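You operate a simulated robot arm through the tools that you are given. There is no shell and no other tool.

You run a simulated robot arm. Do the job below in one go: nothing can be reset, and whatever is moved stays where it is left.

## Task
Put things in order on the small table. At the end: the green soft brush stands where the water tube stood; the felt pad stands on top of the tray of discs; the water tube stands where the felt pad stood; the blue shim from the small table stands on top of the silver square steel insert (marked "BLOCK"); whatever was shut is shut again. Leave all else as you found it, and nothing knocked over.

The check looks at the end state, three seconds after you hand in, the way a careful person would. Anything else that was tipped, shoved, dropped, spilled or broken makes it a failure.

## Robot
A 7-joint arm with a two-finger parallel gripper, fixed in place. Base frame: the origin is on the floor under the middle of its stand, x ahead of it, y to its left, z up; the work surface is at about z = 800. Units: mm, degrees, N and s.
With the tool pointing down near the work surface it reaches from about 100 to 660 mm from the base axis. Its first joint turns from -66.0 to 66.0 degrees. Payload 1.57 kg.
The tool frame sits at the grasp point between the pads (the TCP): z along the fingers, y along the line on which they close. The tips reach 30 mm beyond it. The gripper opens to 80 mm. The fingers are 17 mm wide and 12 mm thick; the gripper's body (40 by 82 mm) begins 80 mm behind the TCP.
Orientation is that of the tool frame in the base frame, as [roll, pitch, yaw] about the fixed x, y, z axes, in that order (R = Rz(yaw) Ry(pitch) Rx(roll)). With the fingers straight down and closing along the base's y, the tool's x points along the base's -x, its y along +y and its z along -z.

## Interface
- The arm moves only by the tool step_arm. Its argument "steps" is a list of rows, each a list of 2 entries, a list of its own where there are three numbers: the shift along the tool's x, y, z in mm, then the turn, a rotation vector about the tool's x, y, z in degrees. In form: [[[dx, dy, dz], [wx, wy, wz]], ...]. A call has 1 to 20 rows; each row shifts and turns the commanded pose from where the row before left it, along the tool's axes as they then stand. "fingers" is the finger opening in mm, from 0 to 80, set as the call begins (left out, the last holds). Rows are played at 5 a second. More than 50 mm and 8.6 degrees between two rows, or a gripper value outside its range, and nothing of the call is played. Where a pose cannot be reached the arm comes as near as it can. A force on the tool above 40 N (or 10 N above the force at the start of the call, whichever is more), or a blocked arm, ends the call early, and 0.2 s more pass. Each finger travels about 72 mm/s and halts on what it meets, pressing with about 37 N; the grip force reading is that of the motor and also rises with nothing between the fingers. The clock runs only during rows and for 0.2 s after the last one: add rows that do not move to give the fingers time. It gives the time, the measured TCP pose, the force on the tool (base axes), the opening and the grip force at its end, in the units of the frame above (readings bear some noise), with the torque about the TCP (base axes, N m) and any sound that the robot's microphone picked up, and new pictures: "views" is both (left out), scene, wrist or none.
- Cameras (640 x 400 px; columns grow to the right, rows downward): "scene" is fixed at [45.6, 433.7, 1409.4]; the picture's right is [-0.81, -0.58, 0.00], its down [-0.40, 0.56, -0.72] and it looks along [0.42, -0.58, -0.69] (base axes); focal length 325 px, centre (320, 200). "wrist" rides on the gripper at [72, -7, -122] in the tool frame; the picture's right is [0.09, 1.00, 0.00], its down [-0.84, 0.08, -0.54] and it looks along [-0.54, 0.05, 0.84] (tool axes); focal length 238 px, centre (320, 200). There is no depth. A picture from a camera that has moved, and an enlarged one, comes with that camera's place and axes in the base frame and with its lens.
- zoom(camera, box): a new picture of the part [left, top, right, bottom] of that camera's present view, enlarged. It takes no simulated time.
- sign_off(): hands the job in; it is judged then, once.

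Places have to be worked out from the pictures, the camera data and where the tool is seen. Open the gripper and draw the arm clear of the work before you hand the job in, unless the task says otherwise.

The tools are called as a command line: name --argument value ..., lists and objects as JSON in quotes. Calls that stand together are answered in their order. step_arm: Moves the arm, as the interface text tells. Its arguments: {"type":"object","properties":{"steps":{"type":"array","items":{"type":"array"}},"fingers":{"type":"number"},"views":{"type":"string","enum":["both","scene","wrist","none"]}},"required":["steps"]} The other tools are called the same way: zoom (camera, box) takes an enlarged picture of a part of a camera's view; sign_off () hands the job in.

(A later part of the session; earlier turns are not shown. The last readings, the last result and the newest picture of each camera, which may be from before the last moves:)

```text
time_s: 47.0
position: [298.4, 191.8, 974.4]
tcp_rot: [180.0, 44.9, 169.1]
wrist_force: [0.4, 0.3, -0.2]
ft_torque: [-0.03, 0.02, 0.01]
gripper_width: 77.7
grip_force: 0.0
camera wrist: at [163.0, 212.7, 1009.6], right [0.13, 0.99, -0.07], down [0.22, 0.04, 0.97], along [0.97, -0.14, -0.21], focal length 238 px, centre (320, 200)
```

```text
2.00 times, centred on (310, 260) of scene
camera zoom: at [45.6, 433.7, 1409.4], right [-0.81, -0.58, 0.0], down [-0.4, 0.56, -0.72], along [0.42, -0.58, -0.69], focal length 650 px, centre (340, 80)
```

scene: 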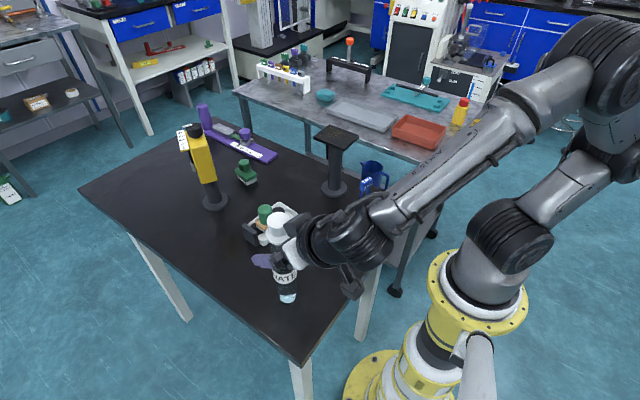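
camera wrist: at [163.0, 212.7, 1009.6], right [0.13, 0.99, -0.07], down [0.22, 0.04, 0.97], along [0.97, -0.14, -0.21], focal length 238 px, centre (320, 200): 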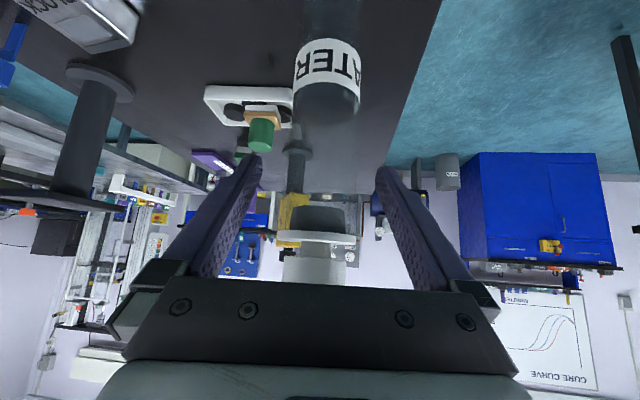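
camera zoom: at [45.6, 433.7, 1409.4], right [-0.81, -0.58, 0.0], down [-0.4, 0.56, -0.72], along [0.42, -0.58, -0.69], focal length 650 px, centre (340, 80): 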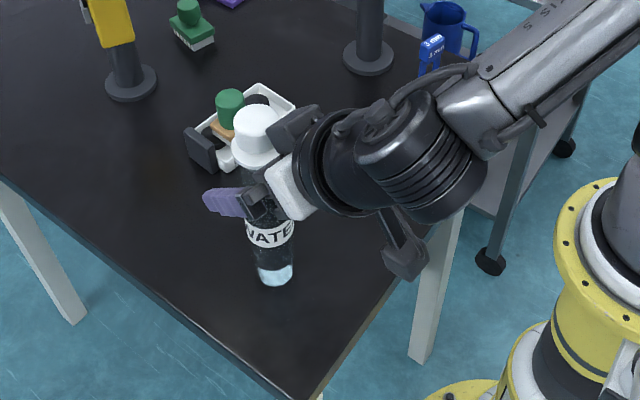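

The cap is centred between the fingers with good clearance. I keep going up another ≈115 mm until above the cap.

step_arm --steps '[[[-14, 0, -14], [0, 0, 0]], [[-14, 0, -14], [0, 0, 0]], [[-14, 0, -14], [0, 0, 0]], [[-14, 0, -14], [0, 0, 0]], [[-14, 0, -14], [0, 0, 0]], [[-12, 0, -12], [0, 0, 0]], [[0, 0, 0], [0, 0, 0]]]' --views "both"

zoom --camera "scene" --box '[210, 160, 410, 360]'

```text
time_s: 48.6
position: [298.0, 190.7, 1090.5]
tcp_rot: [-179.9, 45.0, 169.0]
wrist_force: [-0.8, 0.3, 0.1]
ft_torque: [0.0, 0.02, 0.0]
gripper_width: 78.1
grip_force: 0.0
camera wrist: at [163.0, 212.4, 1124.4], right [0.13, 0.99, -0.07], down [0.22, 0.04, 0.97], along [0.97, -0.14, -0.21], focal length 238 px, centre (320, 200)
```

scene: 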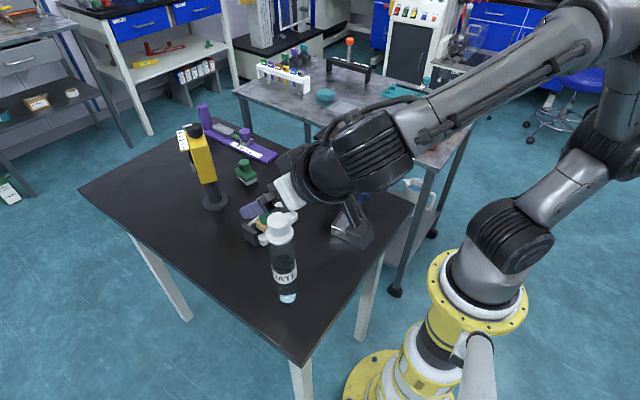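
wrist: 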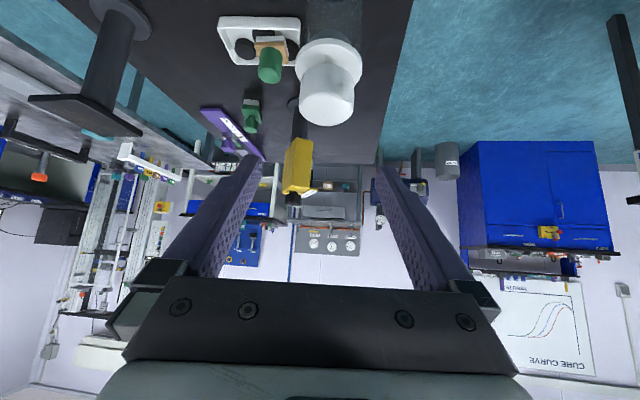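

```text
2.00 times, centred on (310, 260) of scene
camera zoom: at [45.6, 433.7, 1409.4], right [-0.81, -0.58, 0.0], down [-0.4, 0.56, -0.72], along [0.42, -0.58, -0.69], focal length 650 px, centre (340, 80)
```

zoom: 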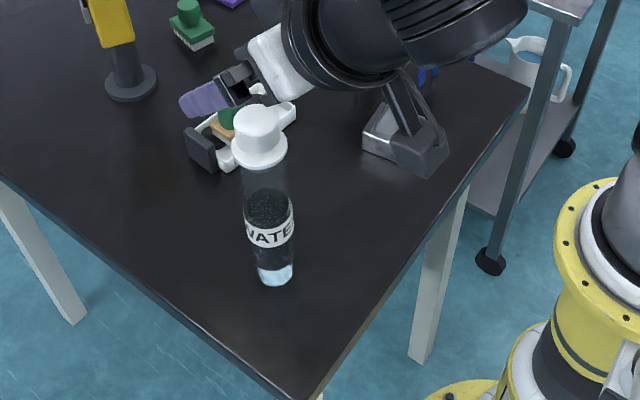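

The tube stands cleanly with its cap on, at the pad's former spot. I move away above everything and bring the tool back to vertical.

step_arm --steps '[[[-15, -14, 15], [0, 0, 0]], [[-21, -20, 21], [0, 0, 0]], [[-23, -22.5, 23], [0, 0, 0]], [[-23, -22.5, 23], [0, 0, 0]], [[-22.7, -22.6, 22.7], [0, 0, 0]], [[0, 0, 0], [0, 7.5, 0]], [[0, 0, 0], [0, 7.5, 0]], [[0, 0, 0], [0, 7.5, 0]], [[0, 0, 0], [0, 7.5, 0]], [[0, 0, 0], [0, 7.5, 0]], [[0, 0, 0], [0, 7.5, 0]], [[0, 0, 0], [0, 0, 0]]]' --views "both"

```text
time_s: 51.2
position: [424.5, 64.0, 1090.3]
tcp_rot: [-179.9, 0.0, 169.1]
wrist_force: [-0.3, 0.8, 1.0]
ft_torque: [-0.03, 0.01, 0.02]
gripper_width: 77.9
grip_force: 0.1
camera wrist: at [352.5, 72.0, 1211.3], right [0.1, 0.99, 0.0], down [0.84, -0.08, 0.54], along [0.54, -0.05, -0.84], focal length 238 px, centre (320, 200)
```

scene: 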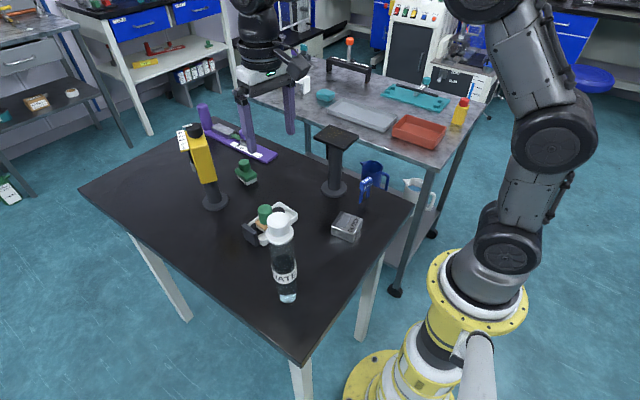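
wrist: 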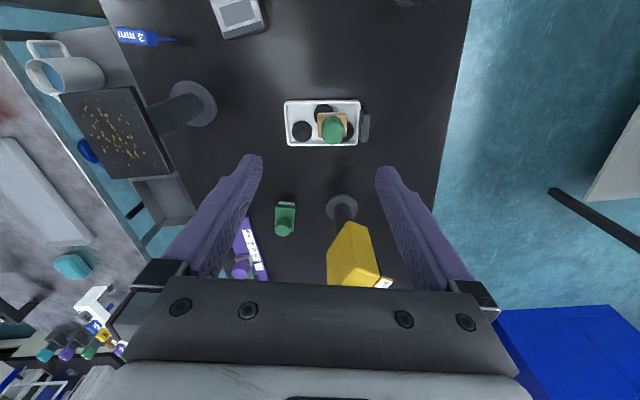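

Now I go above the brush at ≈(640,-28.5) and lower to z≈950 for alignment.

step_arm --steps '[[[-38.2, -8.2, 0], [0, 0, 0]], [[-38.2, -8.2, 0], [0, 0, 0]], [[-38.2, -8.2, 10], [0, 0, 0]], [[-38.2, -8.2, 10], [0, 0, 0]], [[-38.2, -8.2, 20], [0, 0, 0]], [[-38.4, -8.2, 20], [0, 0, 0]], [[0, 0, 30], [0, 0, 0]], [[0, 0, 30], [0, 0, 0]], [[0, 0, 20], [0, 0, 0]], [[0, 0, 0], [0, 0, 0]]]' --fingers 70 --views "both"

zoom --camera "wrist" --box '[230, 80, 410, 220]'

zoom --camera "scene" --box '[170, 90, 310, 200]'

```text
time_s: 53.4
position: [621.8, -24.0, 953.7]
tcp_rot: [179.9, 0.0, 169.0]
wrist_force: [-0.2, 0.8, 0.6]
ft_torque: [0.03, 0.02, -0.01]
gripper_width: 69.9
grip_force: 0.1
out of reach, approached as far as the arm can: row 6
camera wrist: at [550.2, -15.9, 1074.3], right [0.1, 0.99, 0.0], down [0.84, -0.08, 0.54], along [0.54, -0.05, -0.84], focal length 238 px, centre (320, 200)
```

scene: 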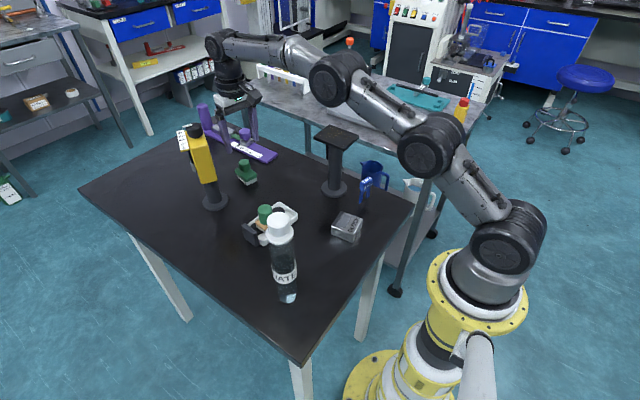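
wrist: 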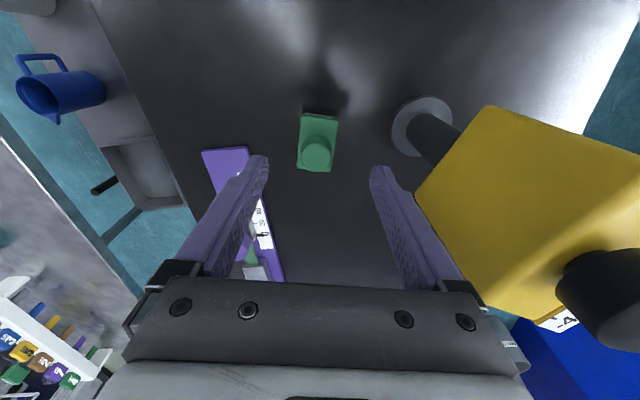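

```text
2.86 times, centred on (320, 150) of wrist
camera zoom: at [550.2, -15.9, 1074.3], right [0.1, 0.99, 0.0], down [0.84, -0.08, 0.54], along [0.54, -0.05, -0.84], focal length 681 px, centre (320, 343)
```

zoom: 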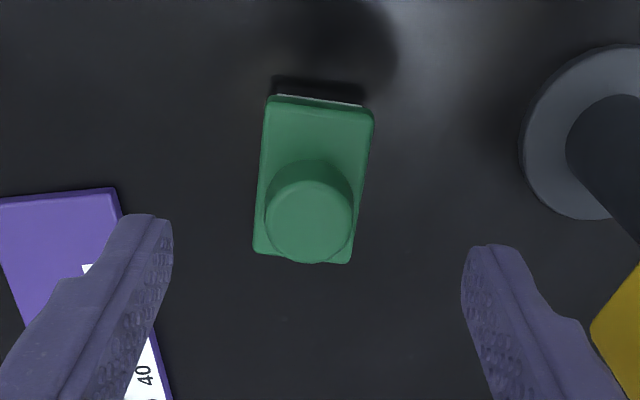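

```text
3.64 times, centred on (240, 145) of scene
camera zoom: at [45.6, 433.7, 1409.4], right [-0.81, -0.58, 0.0], down [-0.4, 0.56, -0.72], along [0.42, -0.58, -0.69], focal length 1183 px, centre (611, 400)
```

zoom: 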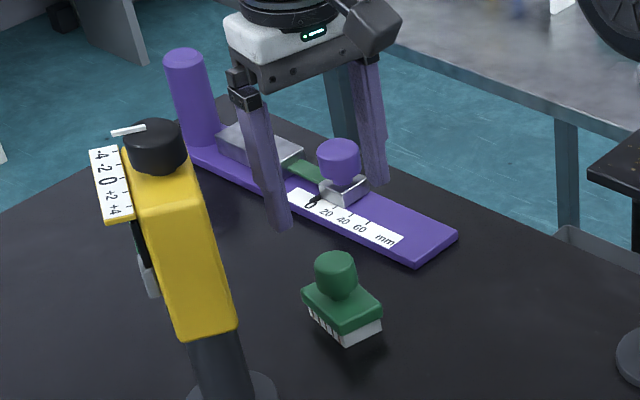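

The arm ran out of reach at that height (now at (622,-24,954)); it reaches farther when lower. Brush knob is confirmed at (641.5,-29). I descend first, then extend.

step_arm --steps '[[[0, 0, 25], [0, 0, 0]], [[0, 0, 25], [0, 0, 0]], [[0, 0, 20], [0, 0, 0]], [[0, 0, 0], [0, 0, 0]], [[-10, 0, 0], [0, 0, 0]], [[0, 0, 0], [0, 0, 0]]]' --views "wrist"

```text
time_s: 54.8
position: [631.0, -26.5, 881.4]
tcp_rot: [-179.9, 0.0, 168.9]
wrist_force: [0.6, 0.3, -0.7]
ft_torque: [-0.02, 0.0, 0.01]
gripper_width: 69.9
grip_force: 0.0
camera wrist: at [559.6, -17.7, 1003.0], right [0.1, 0.99, 0.0], down [0.84, -0.08, 0.54], along [0.54, -0.05, -0.84], focal length 238 px, centre (320, 200)
```

wrist: 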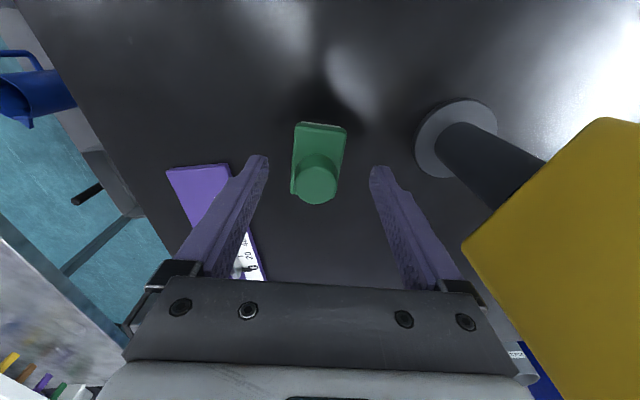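

Reach is fine lower down. I move the last 10 mm forward over the knob and check before the final descent.

step_arm --steps '[[[-10.5, -0.9, 0], [0, 0, 0]], [[0, 0, 0], [0, 0, 0]], [[0, 0, 10], [0, 0, 0]], [[0, 0, 0], [0, 0, 0]]]' --views "both"

zoom --camera "wrist" --box '[230, 100, 410, 240]'

zoom --camera "scene" --box '[170, 90, 310, 200]'

```text
time_s: 55.8
position: [641.5, -27.9, 872.9]
tcp_rot: [-179.9, 0.0, 169.0]
wrist_force: [-0.2, 0.7, -0.3]
ft_torque: [0.01, 0.0, -0.02]
gripper_width: 70.0
grip_force: 0.0
camera wrist: at [569.4, -20.3, 994.2], right [0.1, 0.99, 0.0], down [0.84, -0.08, 0.54], along [0.54, -0.05, -0.84], focal length 238 px, centre (320, 200)
```

scene: 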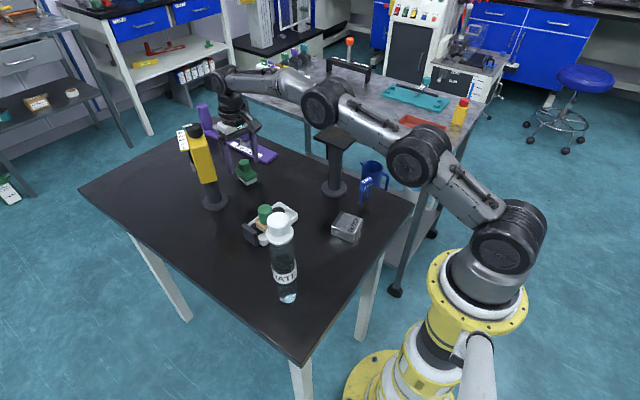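
wrist: 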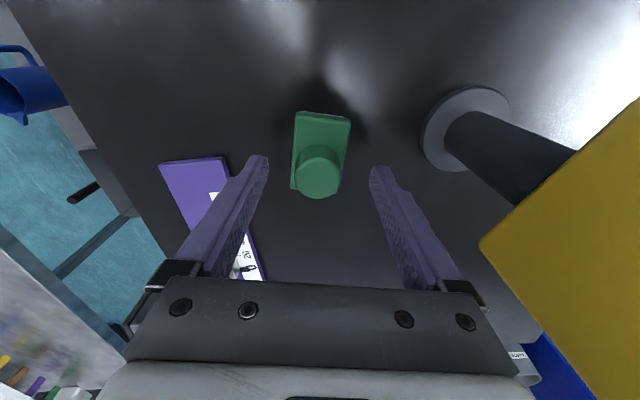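

```text
2.86 times, centred on (320, 170) of wrist
camera zoom: at [569.4, -20.3, 994.2], right [0.1, 0.99, 0.0], down [0.84, -0.08, 0.54], along [0.54, -0.05, -0.84], focal length 681 px, centre (320, 286)
```

zoom: 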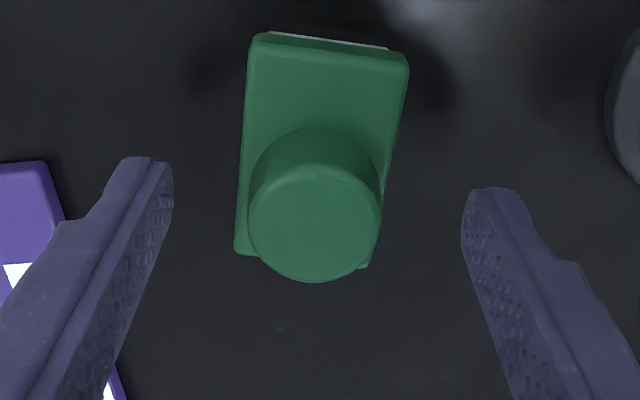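

```text
3.64 times, centred on (240, 145) of scene
camera zoom: at [45.6, 433.7, 1409.4], right [-0.81, -0.58, 0.0], down [-0.4, 0.56, -0.72], along [0.42, -0.58, -0.69], focal length 1183 px, centre (611, 400)
```

zoom: 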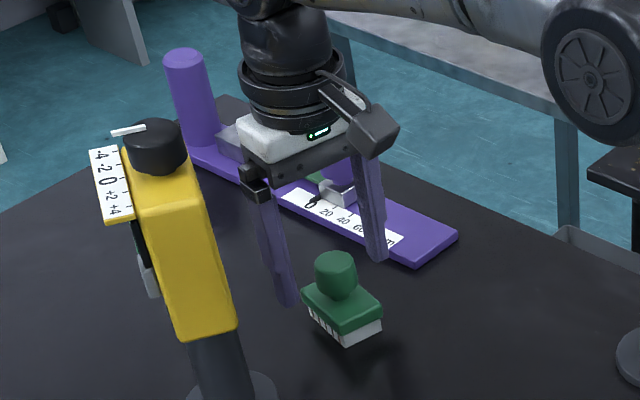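

Knob centred at (642,-29). I descend 15 mm so the tips stay about 4 mm above the brush plate.

step_arm --steps '[[[0, -0.8, 8], [0, 0, 0]], [[0, 0, 7], [0, 0, 0]], [[0, 0, 0], [0, 0, 0]]]' --views "both"

zoom --camera "scene" --box '[200, 120, 300, 200]'

zoom --camera "wrist" --box '[230, 100, 410, 240]'

```text
time_s: 56.6
position: [642.4, -28.6, 857.5]
tcp_rot: [180.0, -0.1, 169.0]
wrist_force: [0.2, -0.4, -0.3]
ft_torque: [-0.01, -0.02, 0.02]
gripper_width: 70.0
grip_force: 0.0
camera wrist: at [569.6, -20.5, 978.6], right [0.1, 0.99, 0.0], down [0.84, -0.08, 0.54], along [0.54, -0.05, -0.84], focal length 238 px, centre (320, 200)
```

scene: 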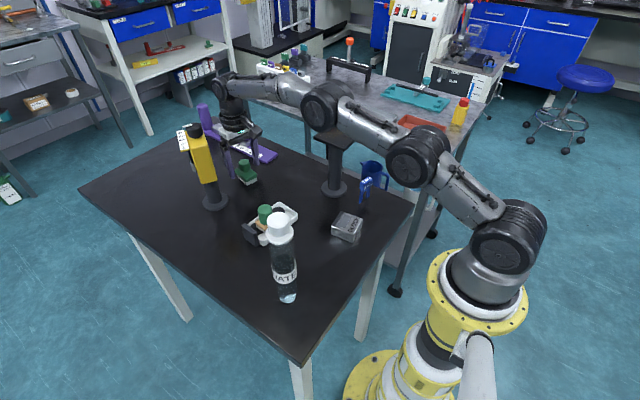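
wrist: 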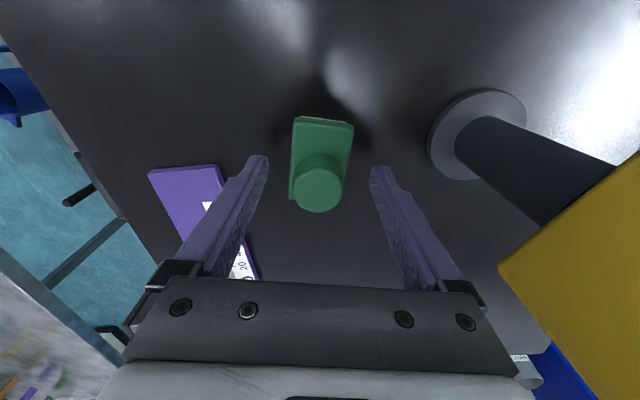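

```text
5.00 times, centred on (250, 160) of scene
camera zoom: at [45.6, 433.7, 1409.4], right [-0.81, -0.58, 0.0], down [-0.4, 0.56, -0.72], along [0.42, -0.58, -0.69], focal length 1626 px, centre (670, 400)
```

zoom: 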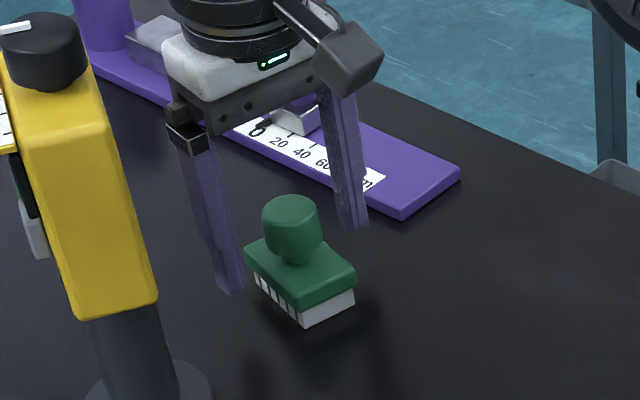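

```text
2.86 times, centred on (320, 170) of wrist
camera zoom: at [569.6, -20.5, 978.6], right [0.1, 0.99, 0.0], down [0.84, -0.08, 0.54], along [0.54, -0.05, -0.84], focal length 681 px, centre (320, 286)
```

zoom: 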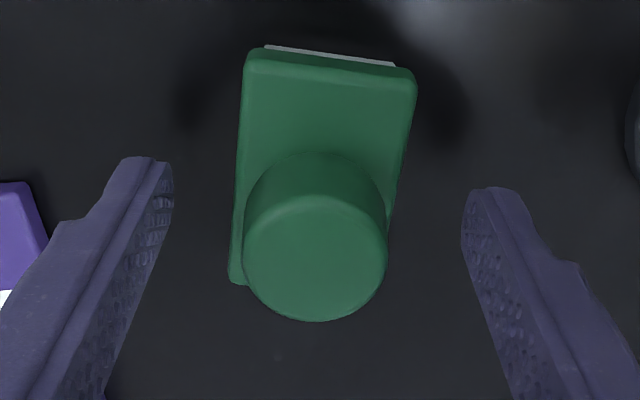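

All aligned; TCP at z≈857.5, tips above the plate. I close on the brush knob.

step_arm --steps '[[[0, 0, 0], [0, 0, 0]], [[0, 0, 0], [0, 0, 0]], [[0, 0, 0], [0, 0, 0]], [[0, 0, 0], [0, 0, 0]]]' --fingers 15 --views "wrist"

```text
time_s: 57.6
position: [642.3, -29.3, 859.0]
tcp_rot: [-180.0, 0.1, 169.0]
wrist_force: [0.9, -1.4, 6.4]
ft_torque: [0.09, 0.12, -0.03]
gripper_width: 29.8
grip_force: 37.4
camera wrist: at [569.9, -20.6, 980.3], right [0.1, 0.99, 0.0], down [0.83, -0.08, 0.55], along [0.54, -0.05, -0.84], focal length 238 px, centre (320, 200)
```

wrist: 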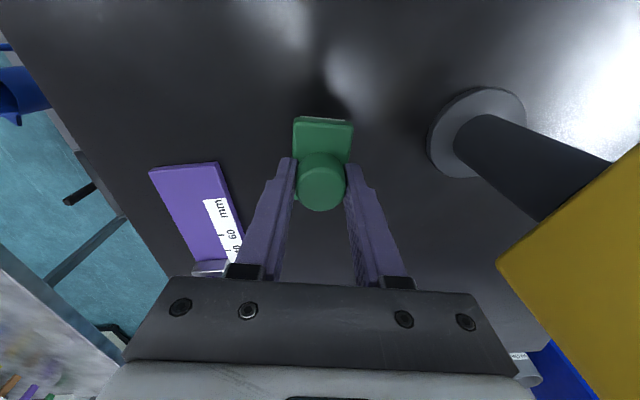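

Gripped at 29.8 mm. I lift slowly by 12 mm and check the hold.

step_arm --steps '[[[0, 0, -3], [0, 0, 0]], [[0, 0, -4], [0, 0, 0]], [[0, 0, -5], [0, 0, 0]], [[0, 0, 0], [0, 0, 0]]]' --views "both"

zoom --camera "scene" --box '[200, 120, 300, 200]'

zoom --camera "wrist" --box '[230, 100, 410, 240]'

```text
time_s: 58.6
position: [640.4, -28.9, 868.7]
tcp_rot: [-180.0, 0.0, 169.0]
wrist_force: [-0.3, -0.3, -0.8]
ft_torque: [-0.05, -0.03, 0.02]
gripper_width: 29.8
grip_force: 36.9
camera wrist: at [569.2, -20.5, 990.0], right [0.1, 0.99, 0.0], down [0.84, -0.08, 0.54], along [0.54, -0.05, -0.84], focal length 238 px, centre (320, 200)
```

scene: 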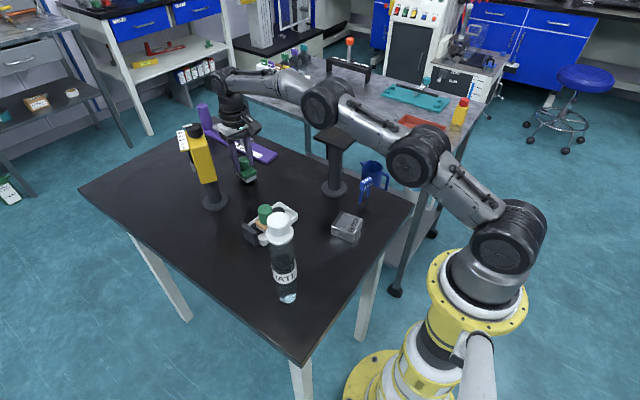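
wrist: 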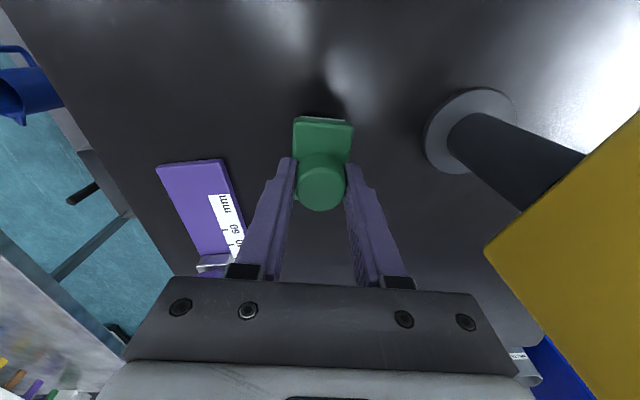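

```text
5.00 times, centred on (250, 160) of scene
camera zoom: at [45.6, 433.7, 1409.4], right [-0.81, -0.58, 0.0], down [-0.4, 0.56, -0.72], along [0.42, -0.58, -0.69], focal length 1626 px, centre (670, 400)
```

zoom: 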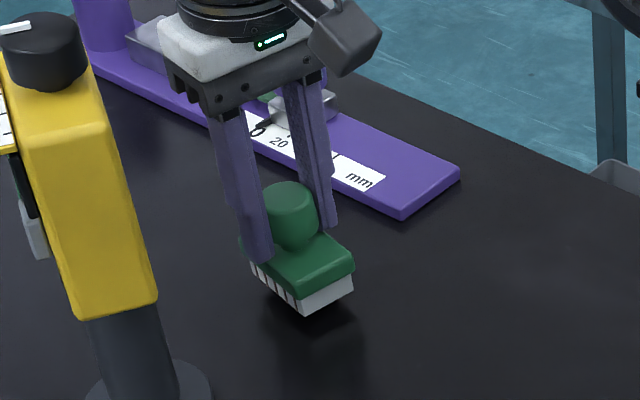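

```text
2.86 times, centred on (320, 170) of wrist
camera zoom: at [569.2, -20.5, 990.0], right [0.1, 0.99, 0.0], down [0.84, -0.08, 0.54], along [0.54, -0.05, -0.84], focal length 681 px, centre (320, 286)
```

zoom: 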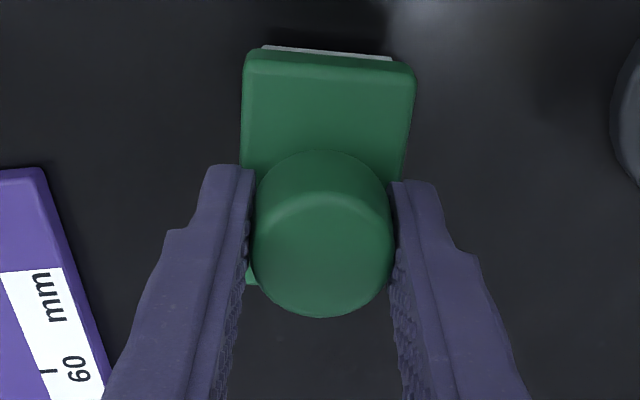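

The brush is held securely. I carry it inward while rising, then turn the hand 40° so the wrist camera will stay clear of the speck stand when placing.

step_arm --steps '[[[6, 0, -15], [0, 0, 0]], [[10, -18, -15], [0, 0, 0]], [[10, -22, -12], [0, 0, 0]], [[8.7, -22.8, -8], [0, 0, 0]], [[0, 0, 0], [0, 0, 8]], [[0, 0, 0], [0, 0, 8]], [[0, 0, 0], [0, 0, 8]], [[0, 0, 0], [0, 0, 8]], [[0, 0, 0], [0, 0, 8]], [[0, 0, 0], [0, 0, 0]]]' --views "both"

zoom --camera "scene" --box '[200, 90, 360, 200]'

```text
time_s: 60.8
position: [594.2, -84.8, 919.4]
tcp_rot: [-180.0, 0.0, 128.8]
wrist_force: [0.1, -0.3, -0.5]
ft_torque: [-0.02, -0.02, -0.02]
gripper_width: 30.1
grip_force: 36.7
camera wrist: at [544.6, -31.1, 1040.9], right [0.72, 0.7, 0.0], down [0.59, -0.6, 0.54], along [0.38, -0.39, -0.84], focal length 238 px, centre (320, 200)
```

scene: 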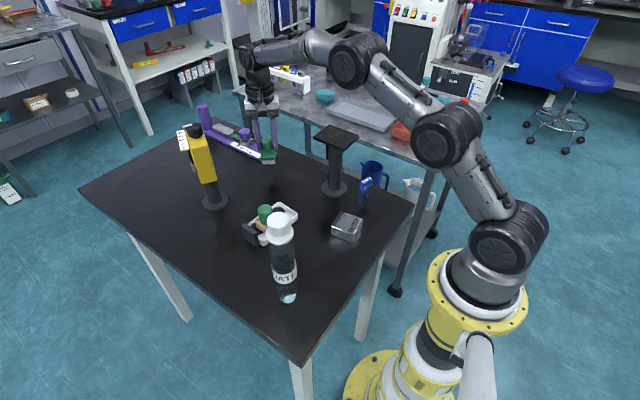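
wrist: 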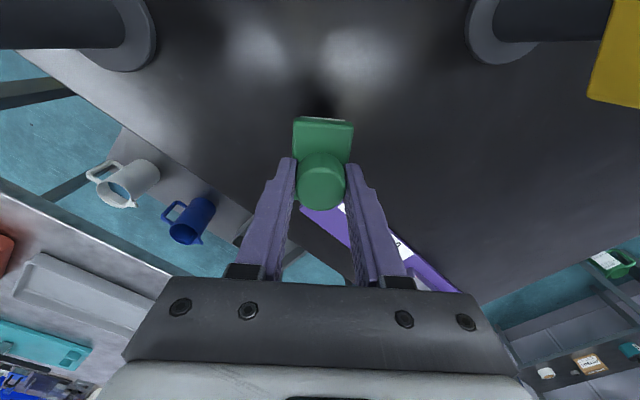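

```text
3.64 times, centred on (280, 145) of scene
camera zoom: at [45.6, 433.7, 1409.4], right [-0.81, -0.58, 0.0], down [-0.4, 0.56, -0.72], along [0.42, -0.58, -0.69], focal length 1183 px, centre (466, 400)
```

zoom: 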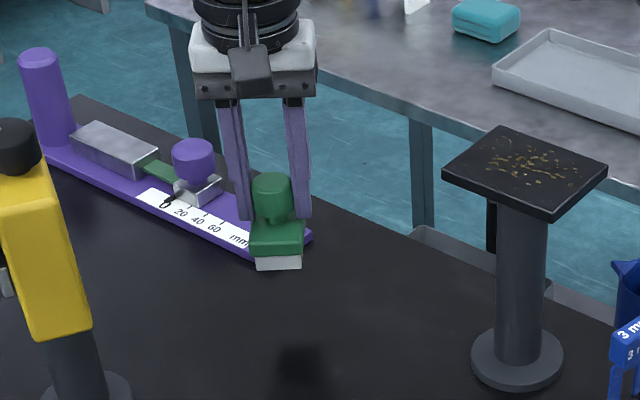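

The brush hangs level. I move it over the tube's former spot (549.5,-137.4).

step_arm --steps '[[[-2.5, -12, 0], [0, 0, 0]], [[-3.5, -18, 0], [0, 0, 0]], [[-4, -20, 0], [0, 0, 0]], [[-3.5, -18.8, 0], [0, 0, 0]], [[0, 0, 0], [0, 0, 0]], [[0, 0, 20], [0, 0, 0]], [[0, 0, 15], [0, 0, 0]], [[0, 0, 10], [0, 0, 0]], [[0, 0, 0], [0, 0, 0]]]' --views "both"

zoom --camera "scene" --box '[200, 90, 360, 200]'

```text
time_s: 62.8
position: [550.6, -138.5, 873.5]
tcp_rot: [179.9, 0.0, 129.0]
wrist_force: [-0.7, 0.4, -0.6]
ft_torque: [0.04, 0.02, -0.01]
gripper_width: 30.0
grip_force: 37.3
camera wrist: at [500.2, -86.0, 995.1], right [0.72, 0.7, 0.0], down [0.59, -0.6, 0.54], along [0.38, -0.39, -0.84], focal length 238 px, centre (320, 200)
```

scene: 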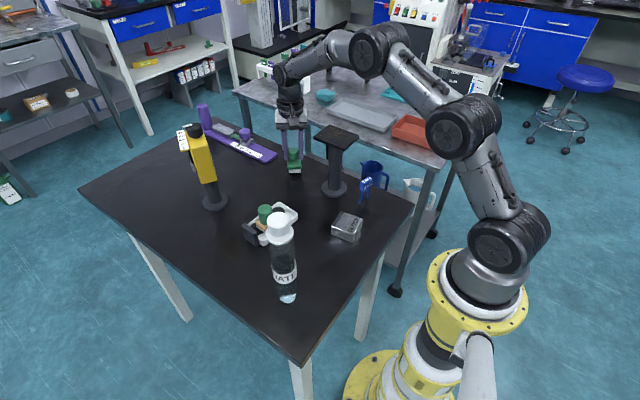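
wrist: 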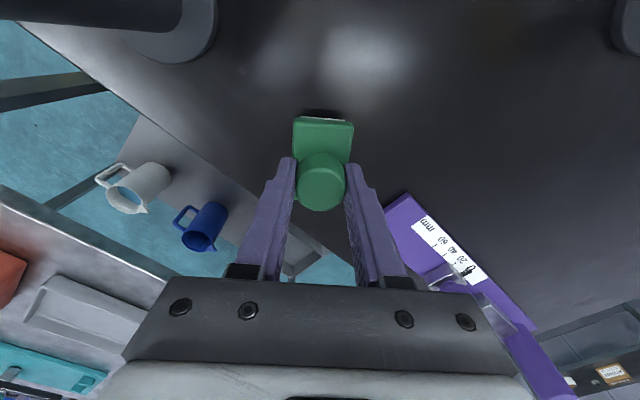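

```text
3.64 times, centred on (280, 145) of scene
camera zoom: at [45.6, 433.7, 1409.4], right [-0.81, -0.58, 0.0], down [-0.4, 0.56, -0.72], along [0.42, -0.58, -0.69], focal length 1183 px, centre (466, 400)
```

zoom: 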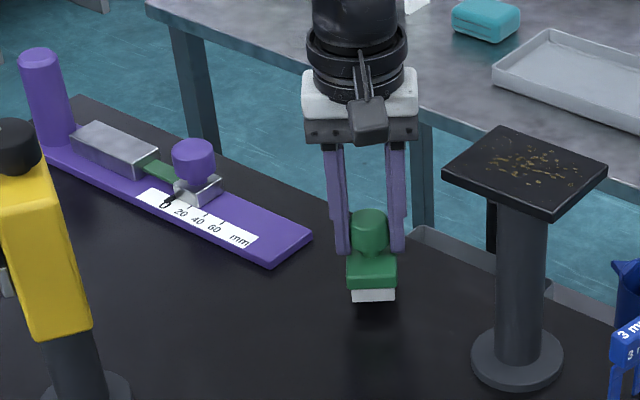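

Position is within ≈1 mm of target and the camera is clear of the stand. I lower further in small steps.

step_arm --steps '[[[0.6, -0.8, 4], [0, 0, 0]], [[0, 0, 4], [0, 0, 0]], [[0, 0, 2], [0, 0, 0]], [[0, 0, 1], [0, 0, 0]], [[0, 0, 0], [0, 0, 0]]]' --views "none"

step_arm --steps '[[[0, 0, 1], [0, 0, 0]], [[0, 0, 1], [0, 0, 0]], [[0, 0, 0], [0, 0, 0]]]' --views "none"

```text
time_s: 64.0
position: [548.3, -138.3, 862.8]
tcp_rot: [-180.0, 0.0, 129.1]
wrist_force: [-0.5, 0.7, -1.3]
ft_torque: [0.01, -0.02, 0.0]
gripper_width: 30.2
grip_force: 36.9
```

```text
time_s: 64.8
position: [548.1, -138.0, 861.7]
tcp_rot: [180.0, 0.0, 128.9]
wrist_force: [0.1, 0.8, 0.0]
ft_torque: [-0.02, 0.05, 0.04]
gripper_width: 30.0
grip_force: 37.0
```

Force is going from −1.3 to 0 N, so the bristles are about to touch. I continue in half-millimetre steps.

step_arm --steps '[[[0, 0, 0.5], [0, 0, 0]], [[0, 0, 0], [0, 0, 0]]]' --views "none"

step_arm --steps '[[[0, 0, 0.5], [0, 0, 0]], [[0, 0, 0], [0, 0, 0]]]' --views "both"

zoom --camera "scene" --box '[260, 130, 340, 190]'

```text
time_s: 65.4
position: [548.3, -139.1, 860.1]
tcp_rot: [180.0, 0.0, 128.9]
wrist_force: [-0.7, 0.0, -2.2]
ft_torque: [0.0, -0.01, 0.0]
gripper_width: 29.9
grip_force: 37.2
```

```text
time_s: 66.0
position: [548.2, -139.3, 859.1]
tcp_rot: [179.9, 0.0, 129.1]
wrist_force: [-0.3, -0.4, -0.9]
ft_torque: [0.06, 0.01, -0.03]
gripper_width: 30.0
grip_force: 36.6
camera wrist: at [498.8, -86.0, 981.3], right [0.72, 0.7, 0.0], down [0.59, -0.6, 0.54], along [0.38, -0.39, -0.84], focal length 238 px, centre (320, 200)
```

scene: 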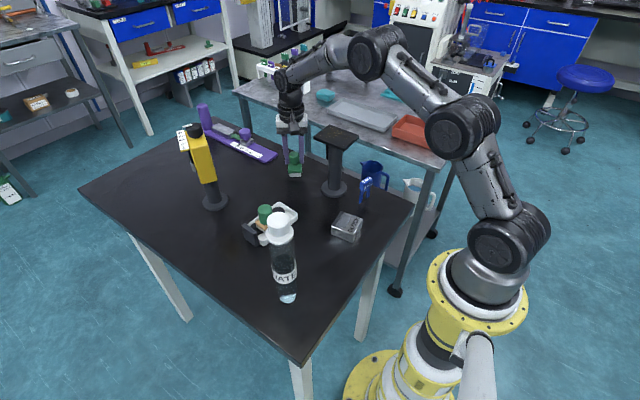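
wrist: 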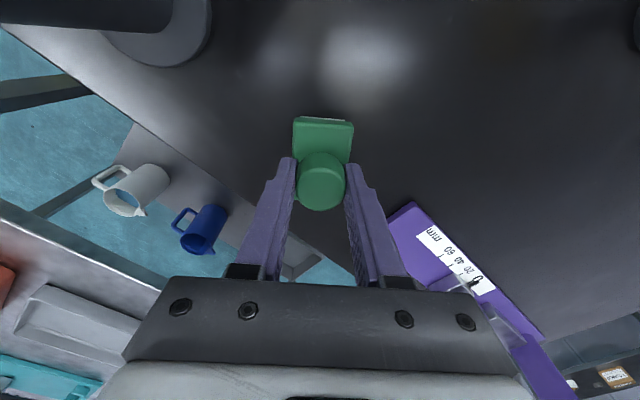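

```text
6.67 times, centred on (300, 160) of scene
camera zoom: at [45.6, 433.7, 1409.4], right [-0.81, -0.58, 0.0], down [-0.4, 0.56, -0.72], along [0.42, -0.58, -0.69], focal length 2168 px, centre (453, 467)
```

zoom: 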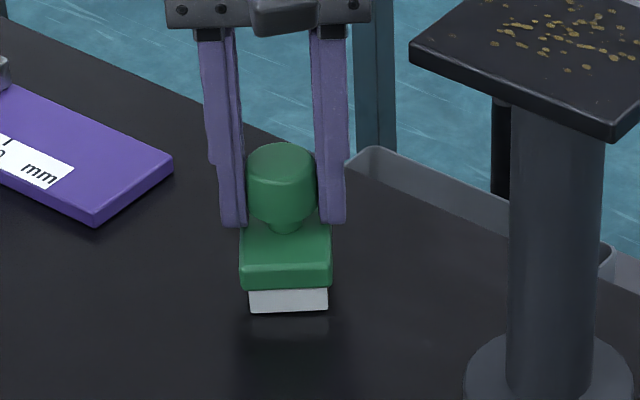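

No contact yet (force is only noise). A few more half-millimetre steps.

step_arm --steps '[[[0, 0, 0.5], [0, 0, 0]], [[0, 0, 0.5], [0, 0, 0]], [[0, 0, 0], [0, 0, 0]]]' --views "none"

step_arm --steps '[[[0, 0, 0.5], [0, 0, 0]], [[0, 0, 0], [0, 0, 0]]]' --views "none"

```text
time_s: 66.8
position: [549.8, -138.6, 858.7]
tcp_rot: [180.0, 0.1, 129.0]
wrist_force: [-0.6, 1.2, 3.8]
ft_torque: [0.08, 0.02, -0.01]
gripper_width: 30.0
grip_force: 37.0
```

```text
time_s: 67.4
position: [548.8, -138.1, 859.4]
tcp_rot: [179.9, 0.1, 129.0]
wrist_force: [-2.4, 0.6, 7.8]
ft_torque: [0.22, 0.03, 0.04]
gripper_width: 30.3
grip_force: 36.8
```

Contact (7.8 N). I ease off 0.4 mm and open the fingers.

step_arm --steps '[[[0, 0, -0.4], [0, 0, 0]], [[0, 0, 0], [0, 0, 0]]]' --views "none"

step_arm --steps '[[[0, 0, 0], [0, 0, 0]], [[0, 0, 0], [0, 0, 0]], [[0, 0, 0], [0, 0, 0]]]' --fingers 62 --views "both"

zoom --camera "scene" --box '[260, 130, 340, 190]'

zoom --camera "wrist" --box '[230, 100, 410, 240]'

```text
time_s: 68.0
position: [549.2, -139.1, 859.8]
tcp_rot: [180.0, 0.0, 129.0]
wrist_force: [-2.1, 1.2, 10.7]
ft_torque: [0.16, 0.03, 0.04]
gripper_width: 29.7
grip_force: 37.1
```

```text
time_s: 68.8
position: [549.1, -139.8, 857.7]
tcp_rot: [-180.0, 0.0, 129.1]
wrist_force: [-0.5, -1.0, 0.9]
ft_torque: [0.03, -0.03, 0.0]
gripper_width: 61.9
grip_force: 0.0
camera wrist: at [498.8, -86.1, 979.4], right [0.72, 0.7, 0.0], down [0.59, -0.6, 0.54], along [0.38, -0.39, -0.84], focal length 238 px, centre (320, 200)
```

scene: 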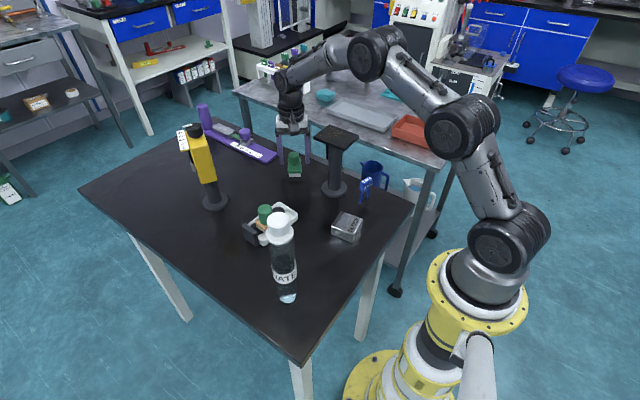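
wrist: 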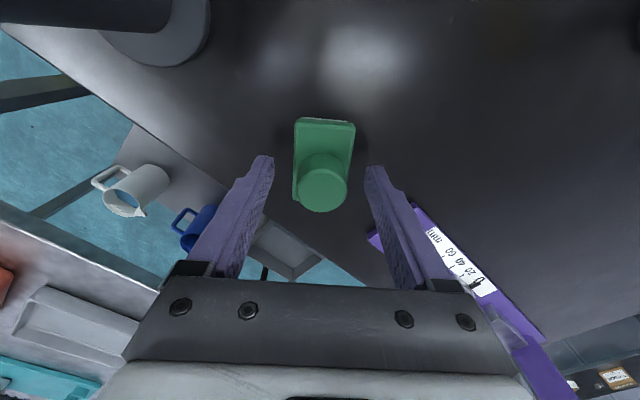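

```text
6.67 times, centred on (300, 160) of scene
camera zoom: at [45.6, 433.7, 1409.4], right [-0.81, -0.58, 0.0], down [-0.4, 0.56, -0.72], along [0.42, -0.58, -0.69], focal length 2168 px, centre (453, 467)
```

zoom: 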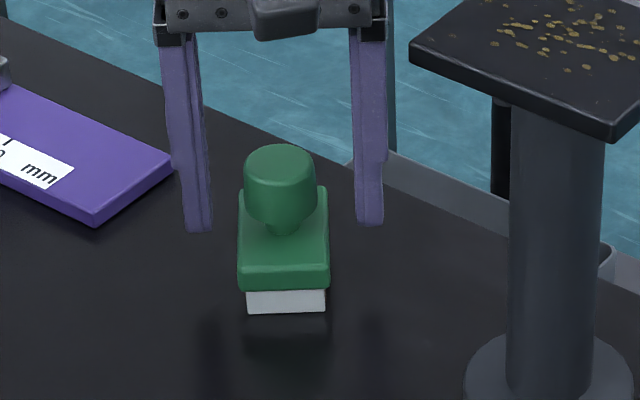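

```text
2.86 times, centred on (320, 170) of wrist
camera zoom: at [498.8, -86.1, 979.4], right [0.72, 0.7, 0.0], down [0.59, -0.6, 0.54], along [0.38, -0.39, -0.84], focal length 681 px, centre (320, 286)
```

zoom: 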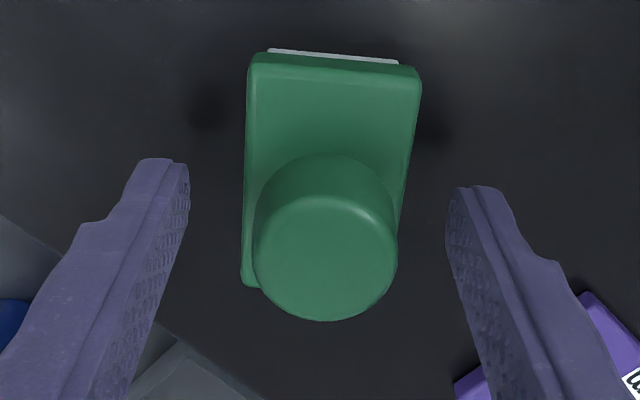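

The brush stands at the tube's old spot. I rise well above the stand's plate, turn back 40°, and go over to the shim.

step_arm --steps '[[[0, 0, -8], [0, 0, 0]], [[0, 0, -20], [0, 0, 0]], [[0, 0, -35], [0, 0, 0]], [[0, 0, -45], [0, 0, 0]], [[0, 0, -47], [0, 0, 0]], [[0, 0, -47], [0, 0, 0]], [[0, 0, 0], [0, 0, -8]], [[0, 0, 0], [0, 0, -8]], [[0, 0, 0], [0, 0, -8]], [[0, 0, 0], [0, 0, -8]], [[0, 0, 0], [0, 0, -8]], [[0, 0, 0], [0, 0, 0]]]' --fingers 70 --views "both"

zoom --camera "scene" --box '[230, 100, 390, 200]'

```text
time_s: 71.4
position: [549.1, -138.1, 1061.5]
tcp_rot: [179.9, 0.0, 169.1]
wrist_force: [0.7, 0.9, -0.5]
ft_torque: [-0.01, -0.01, 0.01]
gripper_width: 70.2
grip_force: 0.2
camera wrist: at [478.0, -130.1, 1182.1], right [0.1, 1.0, 0.0], down [0.84, -0.08, 0.54], along [0.54, -0.05, -0.84], focal length 238 px, centre (320, 200)
```

scene: 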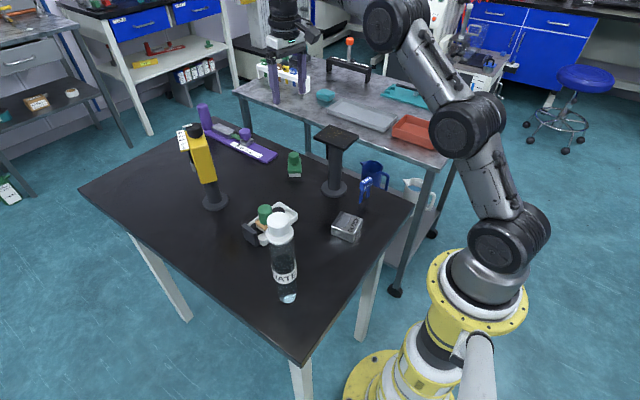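
wrist: 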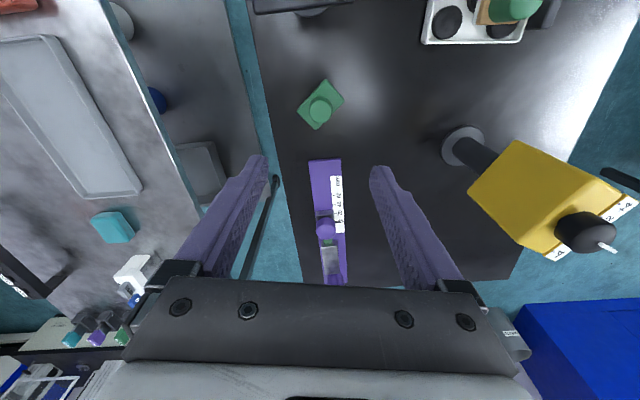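

```text
4.00 times, centred on (310, 150) of scene
camera zoom: at [45.6, 433.7, 1409.4], right [-0.81, -0.58, 0.0], down [-0.4, 0.56, -0.72], along [0.42, -0.58, -0.69], focal length 1301 px, centre (360, 400)
```

zoom: 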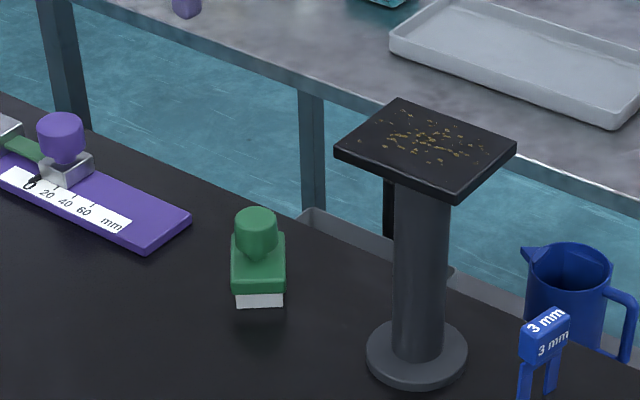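

Brush stands well at ≈(549,-137). Now I travel to above the shim, high over the speck plate, then lower to z≈960 for a close look.

step_arm --steps '[[[30, -7, 0], [0, 0, 0]], [[40, -10, 0], [0, 0, 0]], [[40, -10, 0], [0, 0, 0]], [[40, -10, 0], [0, 0, 0]], [[40, -10, 0], [0, 0, 0]], [[34.6, -7.8, 0], [0, 0, 0]], [[0, 0, 35], [0, 0, 0]], [[0, 0, 35], [0, 0, 0]], [[0, 0, 30], [0, 0, 0]], [[0, 0, 0], [0, 0, 0]]]' --fingers 60 --views "both"

zoom --camera "wrist" --box '[250, 90, 390, 190]'

zoom --camera "scene" --box '[310, 110, 430, 220]'

```text
time_s: 73.6
position: [318.7, -148.9, 960.0]
tcp_rot: [-180.0, 0.0, 169.0]
wrist_force: [0.1, -0.4, 0.9]
ft_torque: [-0.01, 0.02, -0.01]
gripper_width: 60.1
grip_force: 0.1
camera wrist: at [246.4, -140.3, 1081.0], right [0.1, 0.99, 0.0], down [0.84, -0.08, 0.54], along [0.54, -0.05, -0.84], focal length 238 px, centre (320, 200)
```

scene: 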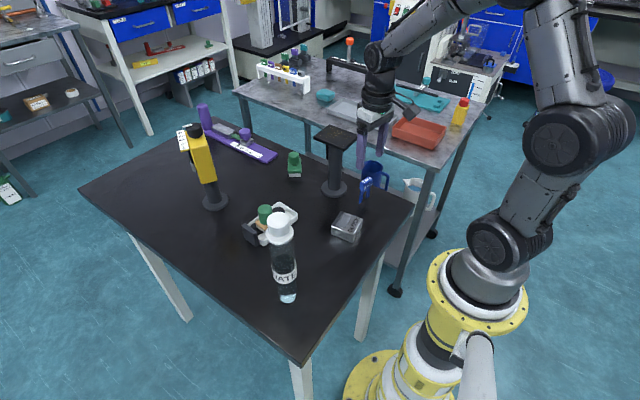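
wrist: 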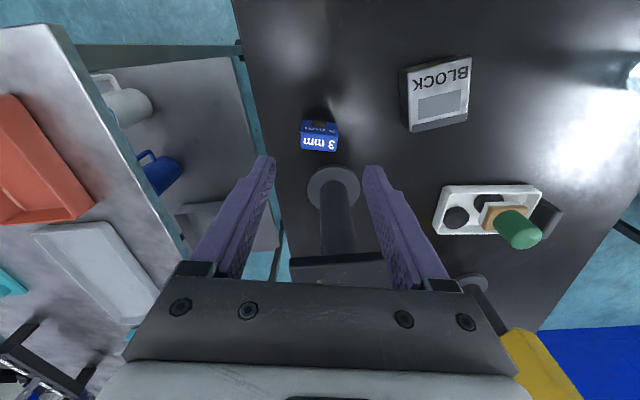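

```text
4.00 times, centred on (320, 140) of wrist
camera zoom: at [246.4, -140.3, 1081.0], right [0.1, 0.99, 0.0], down [0.84, -0.08, 0.54], along [0.54, -0.05, -0.84], focal length 953 px, centre (320, 440)
```

zoom: 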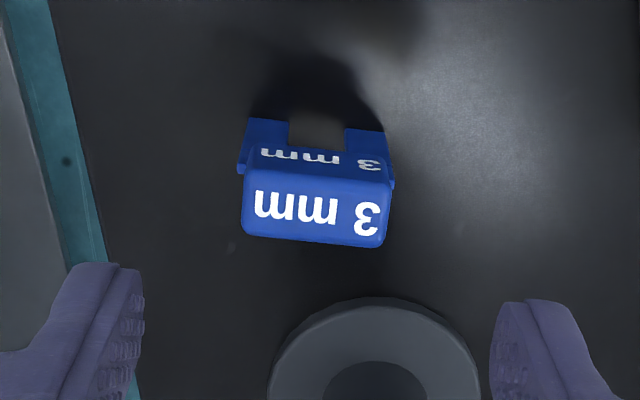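

```text
3.64 times, centred on (370, 165) of scene
camera zoom: at [45.6, 433.7, 1409.4], right [-0.81, -0.58, 0.0], down [-0.4, 0.56, -0.72], along [0.42, -0.58, -0.69], focal length 1183 px, centre (138, 327)
```

zoom: 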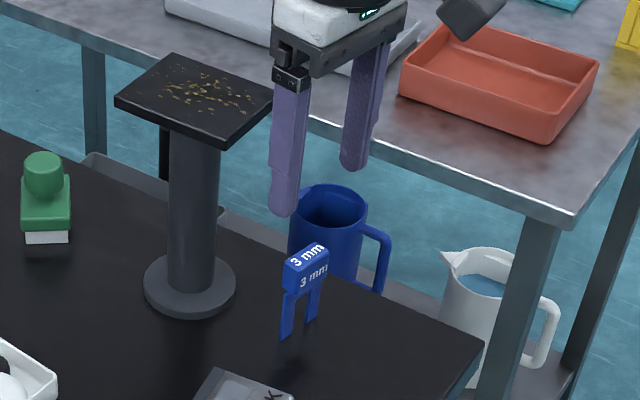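

The shim is aligned in yaw; it sits ≈1.7 mm off in y. I correct that and descend so the tips end at the bottom of the shim's head, above its shoulders.

step_arm --steps '[[[-1, -1.7, 10], [0, 0, 0]], [[0, 0, 20], [0, 0, 0]], [[0, 0, 20], [0, 0, 0]], [[0, 0, 15], [0, 0, 0]], [[0, 0, 9], [0, 0, 0]], [[0, 0, 0], [0, 0, 0]]]' --views "both"

zoom --camera "wrist" --box '[250, 110, 390, 230]'

zoom --camera "scene" --box '[320, 120, 410, 215]'

```text
time_s: 75.0
position: [318.4, -151.9, 885.2]
tcp_rot: [-180.0, -0.1, 169.0]
wrist_force: [0.2, 0.2, -0.2]
ft_torque: [0.03, -0.01, 0.0]
gripper_width: 60.2
grip_force: 0.0
camera wrist: at [247.4, -143.3, 1007.2], right [0.1, 0.99, 0.0], down [0.84, -0.08, 0.54], along [0.54, -0.05, -0.84], focal length 238 px, centre (320, 200)
```

scene: 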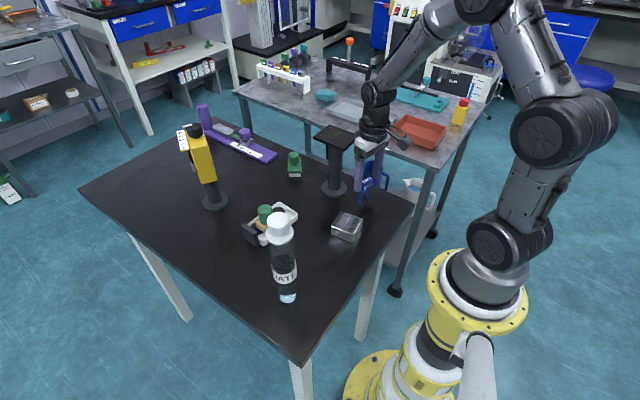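
wrist: 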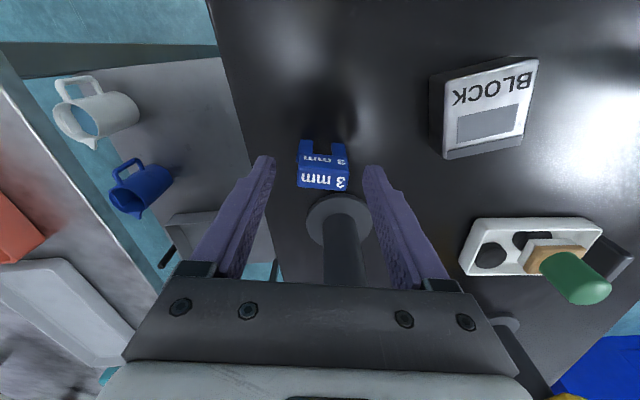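

```text
3.33 times, centred on (320, 170) of wrist
camera zoom: at [247.4, -143.3, 1007.2], right [0.1, 0.99, 0.0], down [0.84, -0.08, 0.54], along [0.54, -0.05, -0.84], focal length 794 px, centre (320, 300)
```

zoom: 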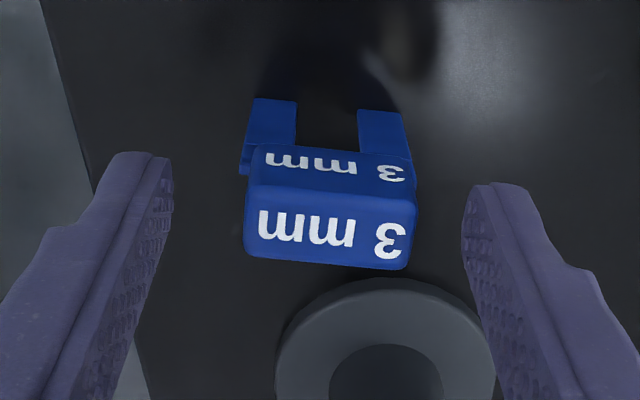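

```text
4.21 times, centred on (365, 168) of scene
camera zoom: at [45.6, 433.7, 1409.4], right [-0.81, -0.58, 0.0], down [-0.4, 0.56, -0.72], along [0.42, -0.58, -0.69], focal length 1369 px, centre (130, 337)
```

zoom: 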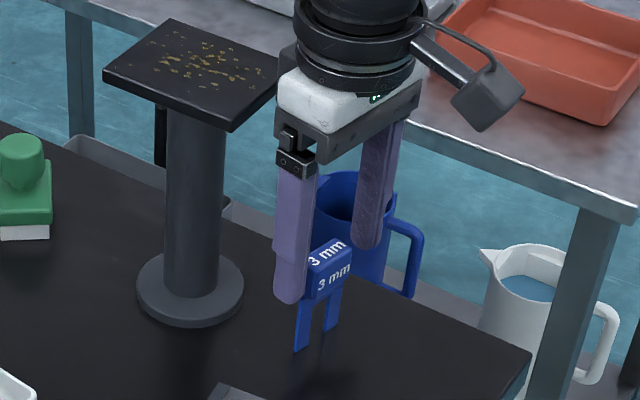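

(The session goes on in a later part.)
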